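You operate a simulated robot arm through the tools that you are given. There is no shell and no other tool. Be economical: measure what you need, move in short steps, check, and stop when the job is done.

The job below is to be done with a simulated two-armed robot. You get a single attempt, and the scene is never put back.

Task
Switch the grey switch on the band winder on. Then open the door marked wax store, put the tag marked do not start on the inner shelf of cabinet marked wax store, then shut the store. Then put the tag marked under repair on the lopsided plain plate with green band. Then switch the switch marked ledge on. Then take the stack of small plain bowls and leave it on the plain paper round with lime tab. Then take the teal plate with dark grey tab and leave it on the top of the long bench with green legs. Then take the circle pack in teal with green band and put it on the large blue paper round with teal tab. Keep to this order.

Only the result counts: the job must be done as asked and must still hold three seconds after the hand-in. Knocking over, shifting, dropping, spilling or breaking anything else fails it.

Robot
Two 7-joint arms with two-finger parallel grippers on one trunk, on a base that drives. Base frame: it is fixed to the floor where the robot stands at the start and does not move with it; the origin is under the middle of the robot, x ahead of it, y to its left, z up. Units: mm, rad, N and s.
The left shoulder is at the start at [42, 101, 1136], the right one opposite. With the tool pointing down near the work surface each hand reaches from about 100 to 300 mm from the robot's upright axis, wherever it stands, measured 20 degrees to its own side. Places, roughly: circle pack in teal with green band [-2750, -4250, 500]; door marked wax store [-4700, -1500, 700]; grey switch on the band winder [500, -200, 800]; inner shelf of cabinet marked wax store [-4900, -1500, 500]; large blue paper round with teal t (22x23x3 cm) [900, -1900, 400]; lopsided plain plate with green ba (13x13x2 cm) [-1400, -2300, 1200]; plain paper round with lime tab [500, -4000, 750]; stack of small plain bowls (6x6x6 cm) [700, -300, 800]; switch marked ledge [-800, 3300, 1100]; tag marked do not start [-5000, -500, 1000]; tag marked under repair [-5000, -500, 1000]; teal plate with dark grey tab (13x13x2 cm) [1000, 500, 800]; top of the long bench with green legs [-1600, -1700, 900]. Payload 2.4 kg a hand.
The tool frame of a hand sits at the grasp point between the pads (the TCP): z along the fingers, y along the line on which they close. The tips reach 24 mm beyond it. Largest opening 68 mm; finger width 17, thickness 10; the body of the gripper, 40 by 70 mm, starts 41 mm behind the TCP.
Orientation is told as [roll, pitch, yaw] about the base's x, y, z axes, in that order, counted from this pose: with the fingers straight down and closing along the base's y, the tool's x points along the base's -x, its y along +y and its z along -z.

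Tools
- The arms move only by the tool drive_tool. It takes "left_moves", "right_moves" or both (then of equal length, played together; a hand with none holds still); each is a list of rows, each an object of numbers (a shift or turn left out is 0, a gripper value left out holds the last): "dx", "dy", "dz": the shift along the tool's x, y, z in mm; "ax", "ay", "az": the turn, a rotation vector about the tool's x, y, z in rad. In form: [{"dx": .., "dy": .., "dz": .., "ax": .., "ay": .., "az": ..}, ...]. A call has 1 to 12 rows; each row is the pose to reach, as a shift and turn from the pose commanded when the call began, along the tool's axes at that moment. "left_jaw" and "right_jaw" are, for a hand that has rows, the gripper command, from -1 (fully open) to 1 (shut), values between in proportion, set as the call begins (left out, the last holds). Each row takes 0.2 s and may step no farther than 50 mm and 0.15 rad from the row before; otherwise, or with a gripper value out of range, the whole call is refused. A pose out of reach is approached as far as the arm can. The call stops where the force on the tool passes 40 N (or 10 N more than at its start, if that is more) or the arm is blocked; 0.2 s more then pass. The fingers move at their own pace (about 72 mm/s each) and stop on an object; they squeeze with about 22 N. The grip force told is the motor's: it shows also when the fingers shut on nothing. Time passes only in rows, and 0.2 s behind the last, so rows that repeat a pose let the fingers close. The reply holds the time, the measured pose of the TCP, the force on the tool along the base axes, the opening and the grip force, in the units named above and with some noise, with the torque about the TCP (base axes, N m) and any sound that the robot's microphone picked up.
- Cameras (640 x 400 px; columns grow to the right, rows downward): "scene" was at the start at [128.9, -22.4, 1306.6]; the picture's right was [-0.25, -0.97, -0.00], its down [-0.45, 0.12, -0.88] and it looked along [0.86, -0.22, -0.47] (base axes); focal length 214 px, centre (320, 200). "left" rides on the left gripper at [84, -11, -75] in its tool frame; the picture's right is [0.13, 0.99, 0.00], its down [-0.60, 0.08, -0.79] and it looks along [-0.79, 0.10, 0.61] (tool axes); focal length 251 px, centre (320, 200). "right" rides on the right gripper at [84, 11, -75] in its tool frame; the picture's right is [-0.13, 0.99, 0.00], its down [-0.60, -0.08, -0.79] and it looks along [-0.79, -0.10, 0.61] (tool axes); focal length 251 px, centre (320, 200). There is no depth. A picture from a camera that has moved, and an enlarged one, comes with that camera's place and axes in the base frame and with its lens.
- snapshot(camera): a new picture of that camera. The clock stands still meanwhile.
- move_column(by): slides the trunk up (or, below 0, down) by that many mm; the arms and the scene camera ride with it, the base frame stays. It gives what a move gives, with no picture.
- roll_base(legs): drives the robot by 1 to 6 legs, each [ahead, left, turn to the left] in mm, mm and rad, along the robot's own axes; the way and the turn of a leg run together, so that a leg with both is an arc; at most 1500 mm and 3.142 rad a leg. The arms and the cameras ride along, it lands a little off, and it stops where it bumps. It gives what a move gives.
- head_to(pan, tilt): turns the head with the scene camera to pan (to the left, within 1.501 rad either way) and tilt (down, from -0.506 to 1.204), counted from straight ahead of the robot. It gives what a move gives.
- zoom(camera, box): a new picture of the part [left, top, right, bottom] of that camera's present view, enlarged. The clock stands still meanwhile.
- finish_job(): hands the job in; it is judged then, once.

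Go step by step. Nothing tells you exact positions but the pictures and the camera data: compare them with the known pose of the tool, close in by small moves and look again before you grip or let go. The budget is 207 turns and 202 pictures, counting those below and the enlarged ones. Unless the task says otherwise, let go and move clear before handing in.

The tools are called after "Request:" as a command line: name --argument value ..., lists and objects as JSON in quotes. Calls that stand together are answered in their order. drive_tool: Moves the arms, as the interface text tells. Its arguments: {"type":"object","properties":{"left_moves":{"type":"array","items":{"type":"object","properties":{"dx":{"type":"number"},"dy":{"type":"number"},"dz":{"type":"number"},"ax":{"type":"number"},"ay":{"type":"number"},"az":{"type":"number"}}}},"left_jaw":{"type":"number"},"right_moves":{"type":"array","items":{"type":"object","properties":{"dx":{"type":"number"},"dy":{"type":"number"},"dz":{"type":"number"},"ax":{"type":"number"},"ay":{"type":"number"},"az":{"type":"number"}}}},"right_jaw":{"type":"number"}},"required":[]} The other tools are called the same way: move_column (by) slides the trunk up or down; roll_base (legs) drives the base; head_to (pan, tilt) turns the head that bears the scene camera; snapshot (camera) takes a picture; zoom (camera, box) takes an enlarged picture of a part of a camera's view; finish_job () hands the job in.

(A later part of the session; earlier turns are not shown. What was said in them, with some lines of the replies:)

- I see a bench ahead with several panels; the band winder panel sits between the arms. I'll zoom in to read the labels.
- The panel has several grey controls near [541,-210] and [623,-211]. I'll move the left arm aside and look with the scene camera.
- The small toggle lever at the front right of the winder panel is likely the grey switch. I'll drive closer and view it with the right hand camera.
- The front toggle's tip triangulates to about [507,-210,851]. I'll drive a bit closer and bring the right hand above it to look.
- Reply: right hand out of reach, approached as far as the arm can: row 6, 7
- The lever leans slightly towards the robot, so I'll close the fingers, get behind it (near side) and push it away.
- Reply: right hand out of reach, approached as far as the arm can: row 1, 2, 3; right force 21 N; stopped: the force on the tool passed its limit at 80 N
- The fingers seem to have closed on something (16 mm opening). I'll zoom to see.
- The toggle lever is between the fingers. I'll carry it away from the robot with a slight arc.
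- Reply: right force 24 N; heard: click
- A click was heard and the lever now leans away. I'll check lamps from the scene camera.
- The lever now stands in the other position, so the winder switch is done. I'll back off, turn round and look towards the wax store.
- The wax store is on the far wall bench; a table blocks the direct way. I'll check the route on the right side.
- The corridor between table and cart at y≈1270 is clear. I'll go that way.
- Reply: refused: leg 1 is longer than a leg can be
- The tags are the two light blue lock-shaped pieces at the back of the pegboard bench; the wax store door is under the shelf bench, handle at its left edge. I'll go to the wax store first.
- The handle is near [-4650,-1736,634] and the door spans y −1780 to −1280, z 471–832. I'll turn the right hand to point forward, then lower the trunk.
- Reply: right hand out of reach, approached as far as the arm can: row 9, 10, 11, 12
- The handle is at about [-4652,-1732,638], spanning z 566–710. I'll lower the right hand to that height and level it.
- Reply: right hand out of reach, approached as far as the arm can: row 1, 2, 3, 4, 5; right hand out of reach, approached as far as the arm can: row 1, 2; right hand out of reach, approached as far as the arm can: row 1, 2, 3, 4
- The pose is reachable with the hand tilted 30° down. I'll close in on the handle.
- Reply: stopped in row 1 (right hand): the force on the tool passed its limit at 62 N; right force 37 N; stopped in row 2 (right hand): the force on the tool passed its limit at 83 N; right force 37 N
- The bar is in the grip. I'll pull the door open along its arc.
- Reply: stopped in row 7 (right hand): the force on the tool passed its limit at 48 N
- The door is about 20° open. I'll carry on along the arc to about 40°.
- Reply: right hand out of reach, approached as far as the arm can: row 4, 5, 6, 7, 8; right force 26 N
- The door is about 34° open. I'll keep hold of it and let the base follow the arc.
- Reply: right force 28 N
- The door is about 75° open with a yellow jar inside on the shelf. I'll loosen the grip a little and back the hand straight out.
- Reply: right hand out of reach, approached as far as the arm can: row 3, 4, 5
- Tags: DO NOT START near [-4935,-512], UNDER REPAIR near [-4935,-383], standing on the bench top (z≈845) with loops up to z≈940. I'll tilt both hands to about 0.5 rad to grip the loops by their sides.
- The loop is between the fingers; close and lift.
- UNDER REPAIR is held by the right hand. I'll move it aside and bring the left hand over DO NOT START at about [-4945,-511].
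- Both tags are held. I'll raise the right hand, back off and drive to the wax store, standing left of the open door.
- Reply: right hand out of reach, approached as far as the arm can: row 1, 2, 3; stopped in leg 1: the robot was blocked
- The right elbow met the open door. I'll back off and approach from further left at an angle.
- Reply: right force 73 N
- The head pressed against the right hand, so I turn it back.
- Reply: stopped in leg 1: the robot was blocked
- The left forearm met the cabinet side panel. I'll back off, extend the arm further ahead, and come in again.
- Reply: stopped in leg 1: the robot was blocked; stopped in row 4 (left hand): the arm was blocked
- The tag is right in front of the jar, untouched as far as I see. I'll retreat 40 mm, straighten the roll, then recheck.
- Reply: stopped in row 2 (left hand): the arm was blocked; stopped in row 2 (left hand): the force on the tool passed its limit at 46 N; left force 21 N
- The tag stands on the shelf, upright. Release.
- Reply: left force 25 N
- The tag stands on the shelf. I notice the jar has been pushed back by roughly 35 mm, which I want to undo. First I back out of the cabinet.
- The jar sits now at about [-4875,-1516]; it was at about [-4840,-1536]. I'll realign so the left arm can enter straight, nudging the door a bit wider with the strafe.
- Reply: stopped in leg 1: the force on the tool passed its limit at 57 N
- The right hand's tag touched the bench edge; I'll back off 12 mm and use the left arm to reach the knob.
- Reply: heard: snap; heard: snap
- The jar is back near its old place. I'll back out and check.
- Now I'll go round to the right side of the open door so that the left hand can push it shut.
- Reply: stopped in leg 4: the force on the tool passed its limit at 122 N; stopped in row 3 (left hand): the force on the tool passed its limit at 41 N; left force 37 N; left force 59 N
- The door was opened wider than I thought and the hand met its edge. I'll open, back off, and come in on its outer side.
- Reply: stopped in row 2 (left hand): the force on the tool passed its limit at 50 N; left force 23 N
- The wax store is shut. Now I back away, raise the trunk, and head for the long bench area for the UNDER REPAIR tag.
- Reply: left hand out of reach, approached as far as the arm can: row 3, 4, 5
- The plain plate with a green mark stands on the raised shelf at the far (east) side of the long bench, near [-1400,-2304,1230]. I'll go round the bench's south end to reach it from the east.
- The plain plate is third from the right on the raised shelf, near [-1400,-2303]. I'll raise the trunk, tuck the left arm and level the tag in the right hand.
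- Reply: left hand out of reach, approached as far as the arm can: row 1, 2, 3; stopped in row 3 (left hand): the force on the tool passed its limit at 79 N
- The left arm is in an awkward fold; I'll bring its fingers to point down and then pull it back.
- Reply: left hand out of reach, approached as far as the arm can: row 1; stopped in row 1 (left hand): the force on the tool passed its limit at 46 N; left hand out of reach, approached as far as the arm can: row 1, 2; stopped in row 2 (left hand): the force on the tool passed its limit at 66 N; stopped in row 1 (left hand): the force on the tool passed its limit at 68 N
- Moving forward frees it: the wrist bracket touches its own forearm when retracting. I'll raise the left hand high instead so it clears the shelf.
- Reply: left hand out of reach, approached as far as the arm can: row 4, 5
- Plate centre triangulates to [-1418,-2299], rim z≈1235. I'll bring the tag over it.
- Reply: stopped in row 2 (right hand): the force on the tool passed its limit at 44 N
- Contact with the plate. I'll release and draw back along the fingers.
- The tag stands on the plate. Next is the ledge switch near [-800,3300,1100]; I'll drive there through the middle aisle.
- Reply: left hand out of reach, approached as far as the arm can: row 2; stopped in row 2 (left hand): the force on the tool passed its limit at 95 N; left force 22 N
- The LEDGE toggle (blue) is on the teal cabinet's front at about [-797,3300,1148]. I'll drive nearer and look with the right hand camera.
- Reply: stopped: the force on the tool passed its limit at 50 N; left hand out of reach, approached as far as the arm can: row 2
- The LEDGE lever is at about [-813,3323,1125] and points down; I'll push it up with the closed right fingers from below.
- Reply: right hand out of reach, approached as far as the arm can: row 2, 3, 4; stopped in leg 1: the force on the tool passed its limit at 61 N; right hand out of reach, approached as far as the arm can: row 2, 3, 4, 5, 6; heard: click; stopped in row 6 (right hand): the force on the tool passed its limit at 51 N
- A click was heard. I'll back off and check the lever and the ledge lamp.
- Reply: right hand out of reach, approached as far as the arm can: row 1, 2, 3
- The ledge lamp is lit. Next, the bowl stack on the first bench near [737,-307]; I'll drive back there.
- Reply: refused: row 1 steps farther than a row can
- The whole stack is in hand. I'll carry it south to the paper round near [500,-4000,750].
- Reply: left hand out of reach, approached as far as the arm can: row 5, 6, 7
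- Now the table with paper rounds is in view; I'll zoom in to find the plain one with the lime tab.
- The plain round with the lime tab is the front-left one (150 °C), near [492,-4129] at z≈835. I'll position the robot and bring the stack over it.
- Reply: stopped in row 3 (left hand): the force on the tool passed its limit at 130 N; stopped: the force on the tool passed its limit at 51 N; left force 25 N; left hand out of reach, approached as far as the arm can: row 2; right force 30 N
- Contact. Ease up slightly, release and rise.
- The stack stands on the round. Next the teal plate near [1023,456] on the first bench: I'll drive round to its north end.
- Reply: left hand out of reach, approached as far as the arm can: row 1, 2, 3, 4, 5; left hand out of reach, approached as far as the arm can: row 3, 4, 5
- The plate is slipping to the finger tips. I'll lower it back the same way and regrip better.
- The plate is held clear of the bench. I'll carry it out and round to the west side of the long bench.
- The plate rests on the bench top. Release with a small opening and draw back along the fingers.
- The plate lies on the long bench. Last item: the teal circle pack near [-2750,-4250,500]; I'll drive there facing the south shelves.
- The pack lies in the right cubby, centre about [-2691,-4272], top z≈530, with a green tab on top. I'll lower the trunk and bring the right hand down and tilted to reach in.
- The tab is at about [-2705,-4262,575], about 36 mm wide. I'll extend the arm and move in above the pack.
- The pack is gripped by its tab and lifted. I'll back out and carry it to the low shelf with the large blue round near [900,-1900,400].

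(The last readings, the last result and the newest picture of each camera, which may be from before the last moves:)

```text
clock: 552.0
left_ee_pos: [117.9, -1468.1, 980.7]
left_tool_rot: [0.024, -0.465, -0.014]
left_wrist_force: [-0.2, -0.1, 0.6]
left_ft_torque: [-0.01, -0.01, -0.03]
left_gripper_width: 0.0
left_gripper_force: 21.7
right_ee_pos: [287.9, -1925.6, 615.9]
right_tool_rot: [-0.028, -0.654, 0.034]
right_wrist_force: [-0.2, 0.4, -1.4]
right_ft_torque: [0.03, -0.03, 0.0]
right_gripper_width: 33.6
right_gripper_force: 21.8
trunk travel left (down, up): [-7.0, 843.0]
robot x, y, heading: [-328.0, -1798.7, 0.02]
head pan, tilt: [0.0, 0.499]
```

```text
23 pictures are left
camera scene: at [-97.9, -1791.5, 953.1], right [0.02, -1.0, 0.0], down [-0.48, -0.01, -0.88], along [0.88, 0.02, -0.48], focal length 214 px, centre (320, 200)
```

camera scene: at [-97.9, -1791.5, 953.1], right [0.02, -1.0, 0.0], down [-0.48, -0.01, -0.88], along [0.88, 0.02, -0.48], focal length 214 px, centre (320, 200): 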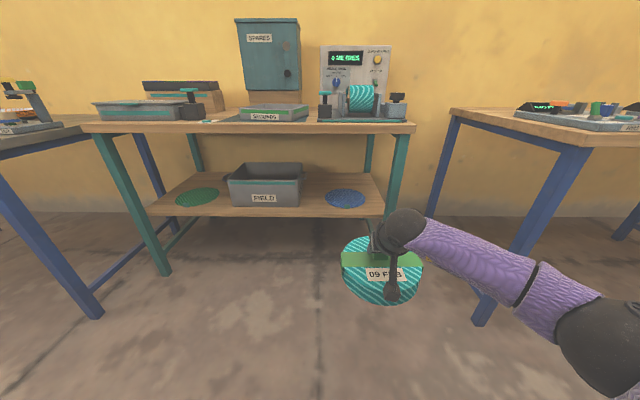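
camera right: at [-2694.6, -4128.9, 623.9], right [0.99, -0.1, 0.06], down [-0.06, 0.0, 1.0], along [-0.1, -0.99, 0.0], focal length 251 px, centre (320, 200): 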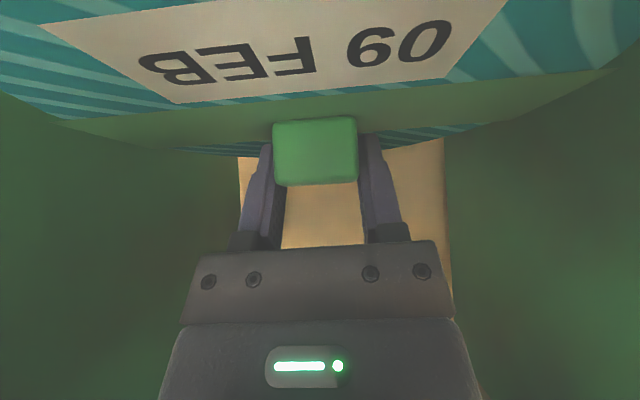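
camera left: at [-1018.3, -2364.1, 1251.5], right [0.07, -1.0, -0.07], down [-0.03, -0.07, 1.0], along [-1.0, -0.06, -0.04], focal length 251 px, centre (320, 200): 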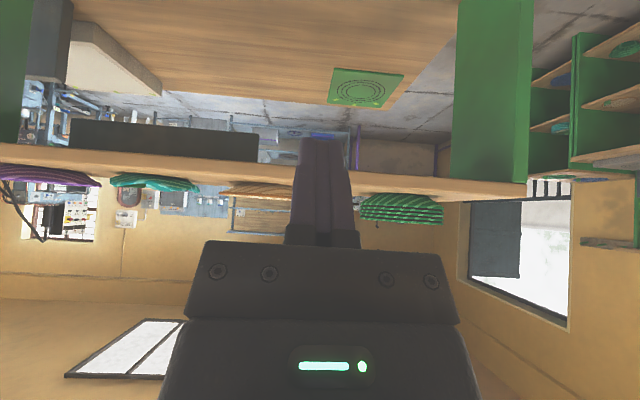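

The blue round is on the low shelf at about [953,-1906,400]. I'll drive in, keeping the pack between shelf and table top.

Request:
zoom --camera "scene" --box '[290, 170, 400, 230]'

Request:
roll_base --legs '[[540, 10, -0.02]]'

Request:
head_to --pan -0.2 --tilt 0.7

Request:
snapshot --camera "scene"

Request:
snapshot --camera "right"

```text
5.82 times, centred on (345, 200) of scene
camera zoom: at [-97.9, -1791.5, 953.1], right [0.02, -1.0, 0.0], down [-0.48, -0.01, -0.88], along [0.88, 0.02, -0.48], focal length 1248 px, centre (174, 200)
```

zoom: 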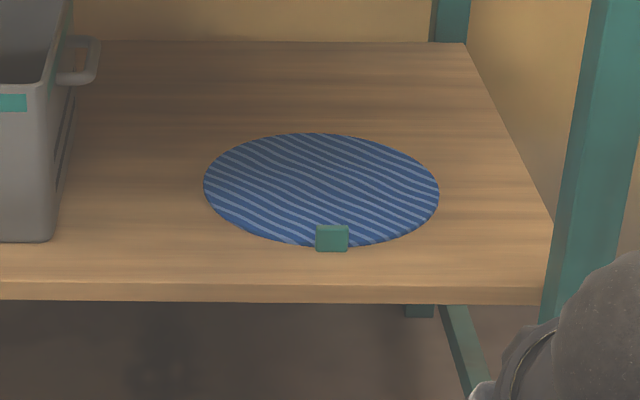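

```text
clock: 555.2
left_ee_pos: [663.5, -1454.8, 981.9]
left_tool_rot: [0.023, -0.466, -0.022]
left_wrist_force: [0.1, 0.2, 0.9]
left_ft_torque: [-0.01, 0.03, 0.0]
left_gripper_width: 0.0
left_gripper_force: 21.3
right_ee_pos: [827.8, -1912.8, 614.2]
right_tool_rot: [-0.028, -0.655, 0.024]
right_wrist_force: [0.1, 0.6, -2.5]
right_ft_torque: [0.01, -0.01, -0.01]
right_gripper_width: 33.9
right_gripper_force: 22.6
trunk travel left (down, up): [-7.0, 843.0]
robot x, y, heading: [212.2, -1775.8, 0.013]
head pan, tilt: [0.0, 0.499]
```

```text
clock: 555.9
left_ee_pos: [663.3, -1454.0, 981.9]
left_tool_rot: [0.023, -0.464, -0.023]
left_wrist_force: [-0.5, 0.7, 0.4]
left_ft_torque: [-0.01, -0.01, 0.01]
left_gripper_width: 0.2
left_gripper_force: 22.0
right_ee_pos: [827.9, -1912.3, 614.0]
right_tool_rot: [-0.028, -0.654, 0.026]
right_wrist_force: [0.4, 0.8, -2.6]
right_ft_torque: [0.01, 0.0, 0.0]
right_gripper_width: 33.8
right_gripper_force: 21.9
trunk travel left (down, up): [-7.0, 843.0]
robot x, y, heading: [215.2, -1778.1, 0.008]
head pan, tilt: [-0.201, 0.7]
```

```text
21 pictures are left
camera scene: at [436.5, -1792.2, 935.5], right [-0.19, -0.98, 0.0], down [-0.63, 0.12, -0.76], along [0.75, -0.14, -0.64], focal length 214 px, centre (320, 200)
```

scene: 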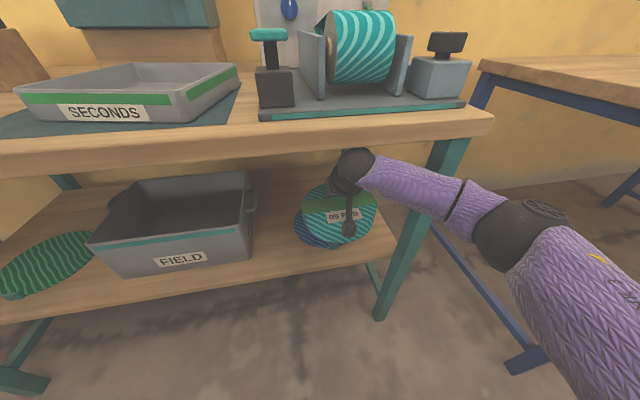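

```text
20 pictures are left
camera right: at [715.9, -1903.0, 623.8], right [0.1, 0.99, 0.06], down [0.0, -0.06, 1.0], along [1.0, -0.1, 0.0], focal length 251 px, centre (320, 200)
```

right: 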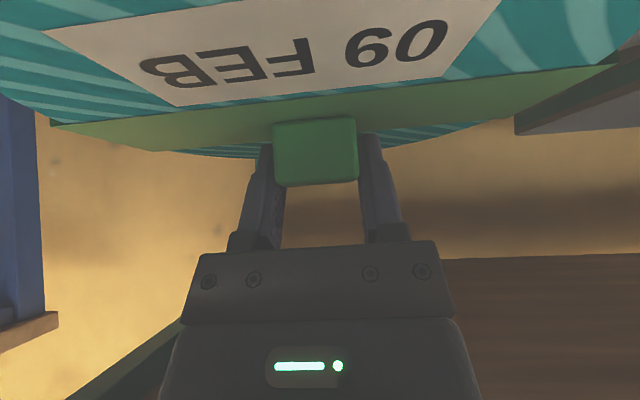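

Request:
roll_base --legs '[[112, 4, 0]]'

Request:
drive_tool --right_moves '[{"dx": 24, "dz": 32}, {"dx": 49, "dz": 63}, {"dx": 67, "dz": 87}]'

Request:
snapshot --camera "scene"

```text
clock: 557.1
left_ee_pos: [776.8, -1448.3, 982.1]
left_tool_rot: [0.022, -0.464, -0.021]
left_wrist_force: [0.3, 0.5, -0.3]
left_ft_torque: [0.01, -0.01, 0.01]
left_gripper_width: 0.2
left_gripper_force: 22.0
right_ee_pos: [942.3, -1906.1, 615.8]
right_tool_rot: [-0.028, -0.655, 0.026]
right_wrist_force: [0.0, -1.1, -2.5]
right_ft_torque: [-0.01, -0.02, -0.01]
right_gripper_width: 33.8
right_gripper_force: 21.4
trunk travel left (down, up): [-7.0, 843.0]
robot x, y, heading: [330.4, -1777.1, 0.01]
head pan, tilt: [-0.201, 0.7]
```

```text
clock: 557.9
left_ee_pos: [776.7, -1448.8, 981.4]
left_tool_rot: [0.023, -0.463, -0.02]
left_wrist_force: [-0.9, -0.1, -0.5]
left_ft_torque: [0.02, 0.01, 0.03]
left_gripper_width: 0.0
left_gripper_force: 22.5
right_ee_pos: [943.3, -1908.3, 505.3]
right_tool_rot: [-0.027, -0.655, 0.026]
right_wrist_force: [-0.1, 1.1, -1.8]
right_ft_torque: [0.02, 0.0, -0.02]
right_gripper_width: 33.8
right_gripper_force: 21.9
trunk travel left (down, up): [-7.0, 843.0]
robot x, y, heading: [330.5, -1772.7, 0.01]
head pan, tilt: [-0.201, 0.7]
```

```text
19 pictures are left
camera scene: at [550.4, -1786.5, 935.4], right [-0.19, -0.98, 0.0], down [-0.63, 0.12, -0.76], along [0.75, -0.14, -0.64], focal length 214 px, centre (320, 200)
```

scene: 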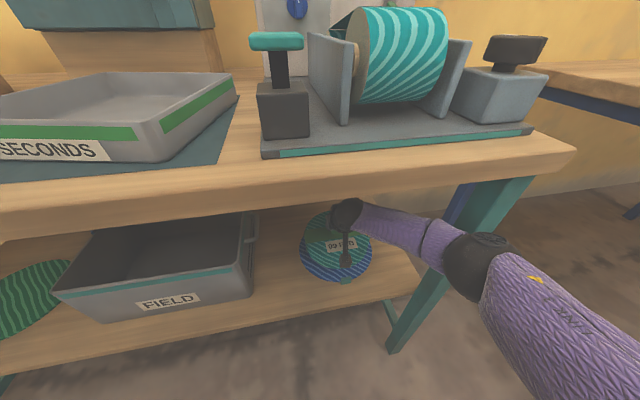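

Request:
zoom --camera "scene" --box '[280, 190, 400, 300]'

```text
3.64 times, centred on (340, 245) of scene
camera zoom: at [550.4, -1786.5, 935.4], right [-0.19, -0.98, 0.0], down [-0.63, 0.12, -0.76], along [0.75, -0.14, -0.64], focal length 780 px, centre (247, 36)
```

zoom: 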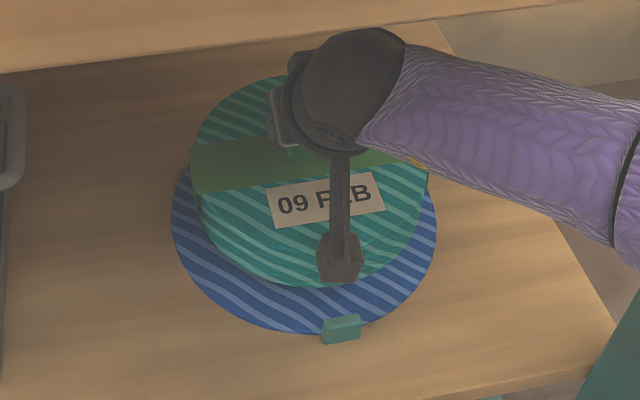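

The pack is centred over the round, clear of its tab. Lower gently.

Request:
drive_tool --right_moves '[{"dx": 9, "dz": 12}, {"dx": 16, "dz": 21}, {"dx": 19, "dz": 25}, {"dx": 21, "dz": 28}]'

Request:
drive_tool --right_moves '[{"dx": 1.8, "dz": 2.4}, {"dx": 3.6, "dz": 4.8}]'

```text
clock: 558.9
left_ee_pos: [774.5, -1447.5, 982.4]
left_tool_rot: [0.023, -0.466, -0.02]
left_wrist_force: [0.0, 0.4, 0.0]
left_ft_torque: [0.01, 0.0, 0.0]
left_gripper_width: 0.0
left_gripper_force: 21.9
right_ee_pos: [943.3, -1909.3, 474.3]
right_tool_rot: [-0.028, -0.657, 0.027]
right_wrist_force: [-1.9, -3.2, 18.5]
right_ft_torque: [0.08, 0.47, 0.01]
right_gripper_width: 34.0
right_gripper_force: 22.1
trunk travel left (down, up): [-7.0, 843.0]
robot x, y, heading: [332.9, -1771.7, 0.016]
head pan, tilt: [-0.201, 0.7]
```

```text
clock: 559.5
left_ee_pos: [773.7, -1448.8, 982.9]
left_tool_rot: [0.023, -0.466, -0.02]
left_wrist_force: [-1.1, -0.2, -0.5]
left_ft_torque: [0.04, 0.01, 0.04]
left_gripper_width: 0.0
left_gripper_force: 22.0
right_ee_pos: [944.9, -1909.6, 473.5]
right_tool_rot: [-0.023, -0.668, 0.025]
right_wrist_force: [-3.0, -0.5, 24.9]
right_ft_torque: [0.35, 0.19, 0.0]
right_gripper_width: 33.9
right_gripper_force: 22.1
trunk travel left (down, up): [-7.0, 843.0]
robot x, y, heading: [326.6, -1775.9, 0.009]
head pan, tilt: [-0.201, 0.7]
stopped in row 2 (right hand): the force on the tool passed its limit at 43 N (the readings are from after the stop); the commanded pose is now the measured one
```

Contact with the shelf. Release and withdraw up and back along the fingers.

Request:
drive_tool --right_moves '[{"dx": -1, "dz": -1.5}, {"dx": -1, "dz": -1.5}, {"dx": -1, "dz": -1.5}]' --right_jaw -1

Request:
drive_tool --right_moves '[{"dx": -10, "dz": -15}, {"dx": -25, "dz": -40}, {"dx": -25, "dz": -70}]'

Request:
roll_base --legs '[[-350, 0, 0]]'

Request:
snapshot --camera "scene"

```text
clock: 560.2
left_ee_pos: [774.5, -1448.1, 983.0]
left_tool_rot: [0.021, -0.466, -0.022]
left_wrist_force: [-0.2, -0.3, -0.4]
left_ft_torque: [0.04, 0.0, -0.02]
left_gripper_width: 0.1
left_gripper_force: 22.3
right_ee_pos: [943.2, -1910.8, 473.3]
right_tool_rot: [-0.027, -0.665, 0.023]
right_wrist_force: [3.1, -9.7, 28.6]
right_ft_torque: [0.64, -0.27, -0.16]
right_gripper_width: 59.5
right_gripper_force: 0.0
trunk travel left (down, up): [-7.0, 843.0]
robot x, y, heading: [327.5, -1773.4, 0.012]
head pan, tilt: [-0.201, 0.7]
```

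```text
clock: 561.0
left_ee_pos: [776.2, -1448.4, 979.9]
left_tool_rot: [0.024, -0.464, -0.021]
left_wrist_force: [0.8, -0.9, -1.0]
left_ft_torque: [0.04, -0.01, -0.01]
left_gripper_width: 0.0
left_gripper_force: 21.7
right_ee_pos: [921.4, -1908.6, 541.5]
right_tool_rot: [-0.023, -0.66, 0.025]
right_wrist_force: [0.3, -0.5, 0.6]
right_ft_torque: [-0.02, 0.0, -0.02]
right_gripper_width: 67.9
right_gripper_force: 0.0
trunk travel left (down, up): [-7.0, 843.0]
robot x, y, heading: [328.6, -1771.9, 0.016]
head pan, tilt: [-0.201, 0.7]
```

```text
clock: 563.3
left_ee_pos: [426.4, -1452.2, 980.9]
left_tool_rot: [0.023, -0.465, -0.021]
left_wrist_force: [0.4, 0.2, 0.0]
left_ft_torque: [-0.03, -0.01, 0.02]
left_gripper_width: 0.1
left_gripper_force: 21.5
right_ee_pos: [573.6, -1913.4, 541.5]
right_tool_rot: [-0.026, -0.663, 0.024]
right_wrist_force: [-0.1, -0.2, 0.1]
right_ft_torque: [0.02, -0.04, -0.01]
right_gripper_width: 68.0
right_gripper_force: 0.1
trunk travel left (down, up): [-7.0, 843.0]
robot x, y, heading: [-23.7, -1779.1, 0.014]
head pan, tilt: [-0.201, 0.7]
```

```text
17 pictures are left
camera scene: at [201.1, -1791.0, 935.4], right [-0.19, -0.98, 0.0], down [-0.63, 0.12, -0.76], along [0.75, -0.14, -0.64], focal length 214 px, centre (320, 200)
```

scene: 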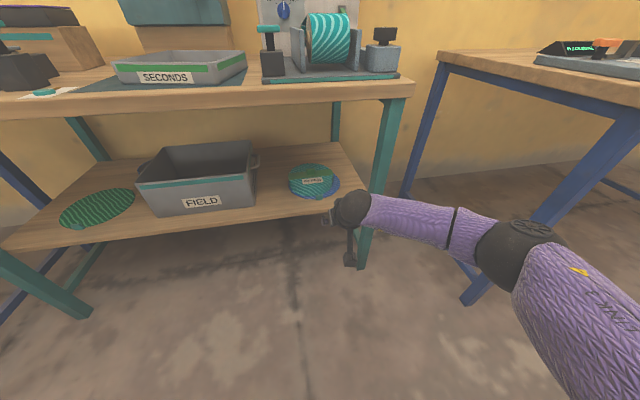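

The pack sits on the blue round and the hand is clear; all steps are done in order, so I hand in.

Request:
finish_job

```text
The job is handed in.
```

I did all seven steps in the order you gave and handed the job in. One thing went wrong on the way: I bumped the jar inside the wax store.

- **Jar in the wax store:** the tag I was carrying pushed the yellow jar back about 40 mm. I moved it back by its knob to within a few millimetres of its old place, as near as I could measure. I heard two snaps while doing it, but the jar looked intact.
- **Band winder switch:** there was a click and the lever now stands the other way. The winder has no lamp that shows it is on, so I took that position as on.
- **Wax store:** the "do not start" tag stands on the inner shelf. I pushed the door firmly shut but heard no click.
- **"Under repair" tag:** it stands upright on the plain plate with the green mark.
- **Ledge switch:** there was a click and the ledge lamp is lit.
- **Bowl stack:** the whole stack stands on the plain round with the lime tab.
- **Teal plate:** it slipped in the grip a few times while I was picking it up, but I never dropped it. It now lies flat on the long bench.
- **Circle pack:** it sits on the large blue round, clear of the tab.
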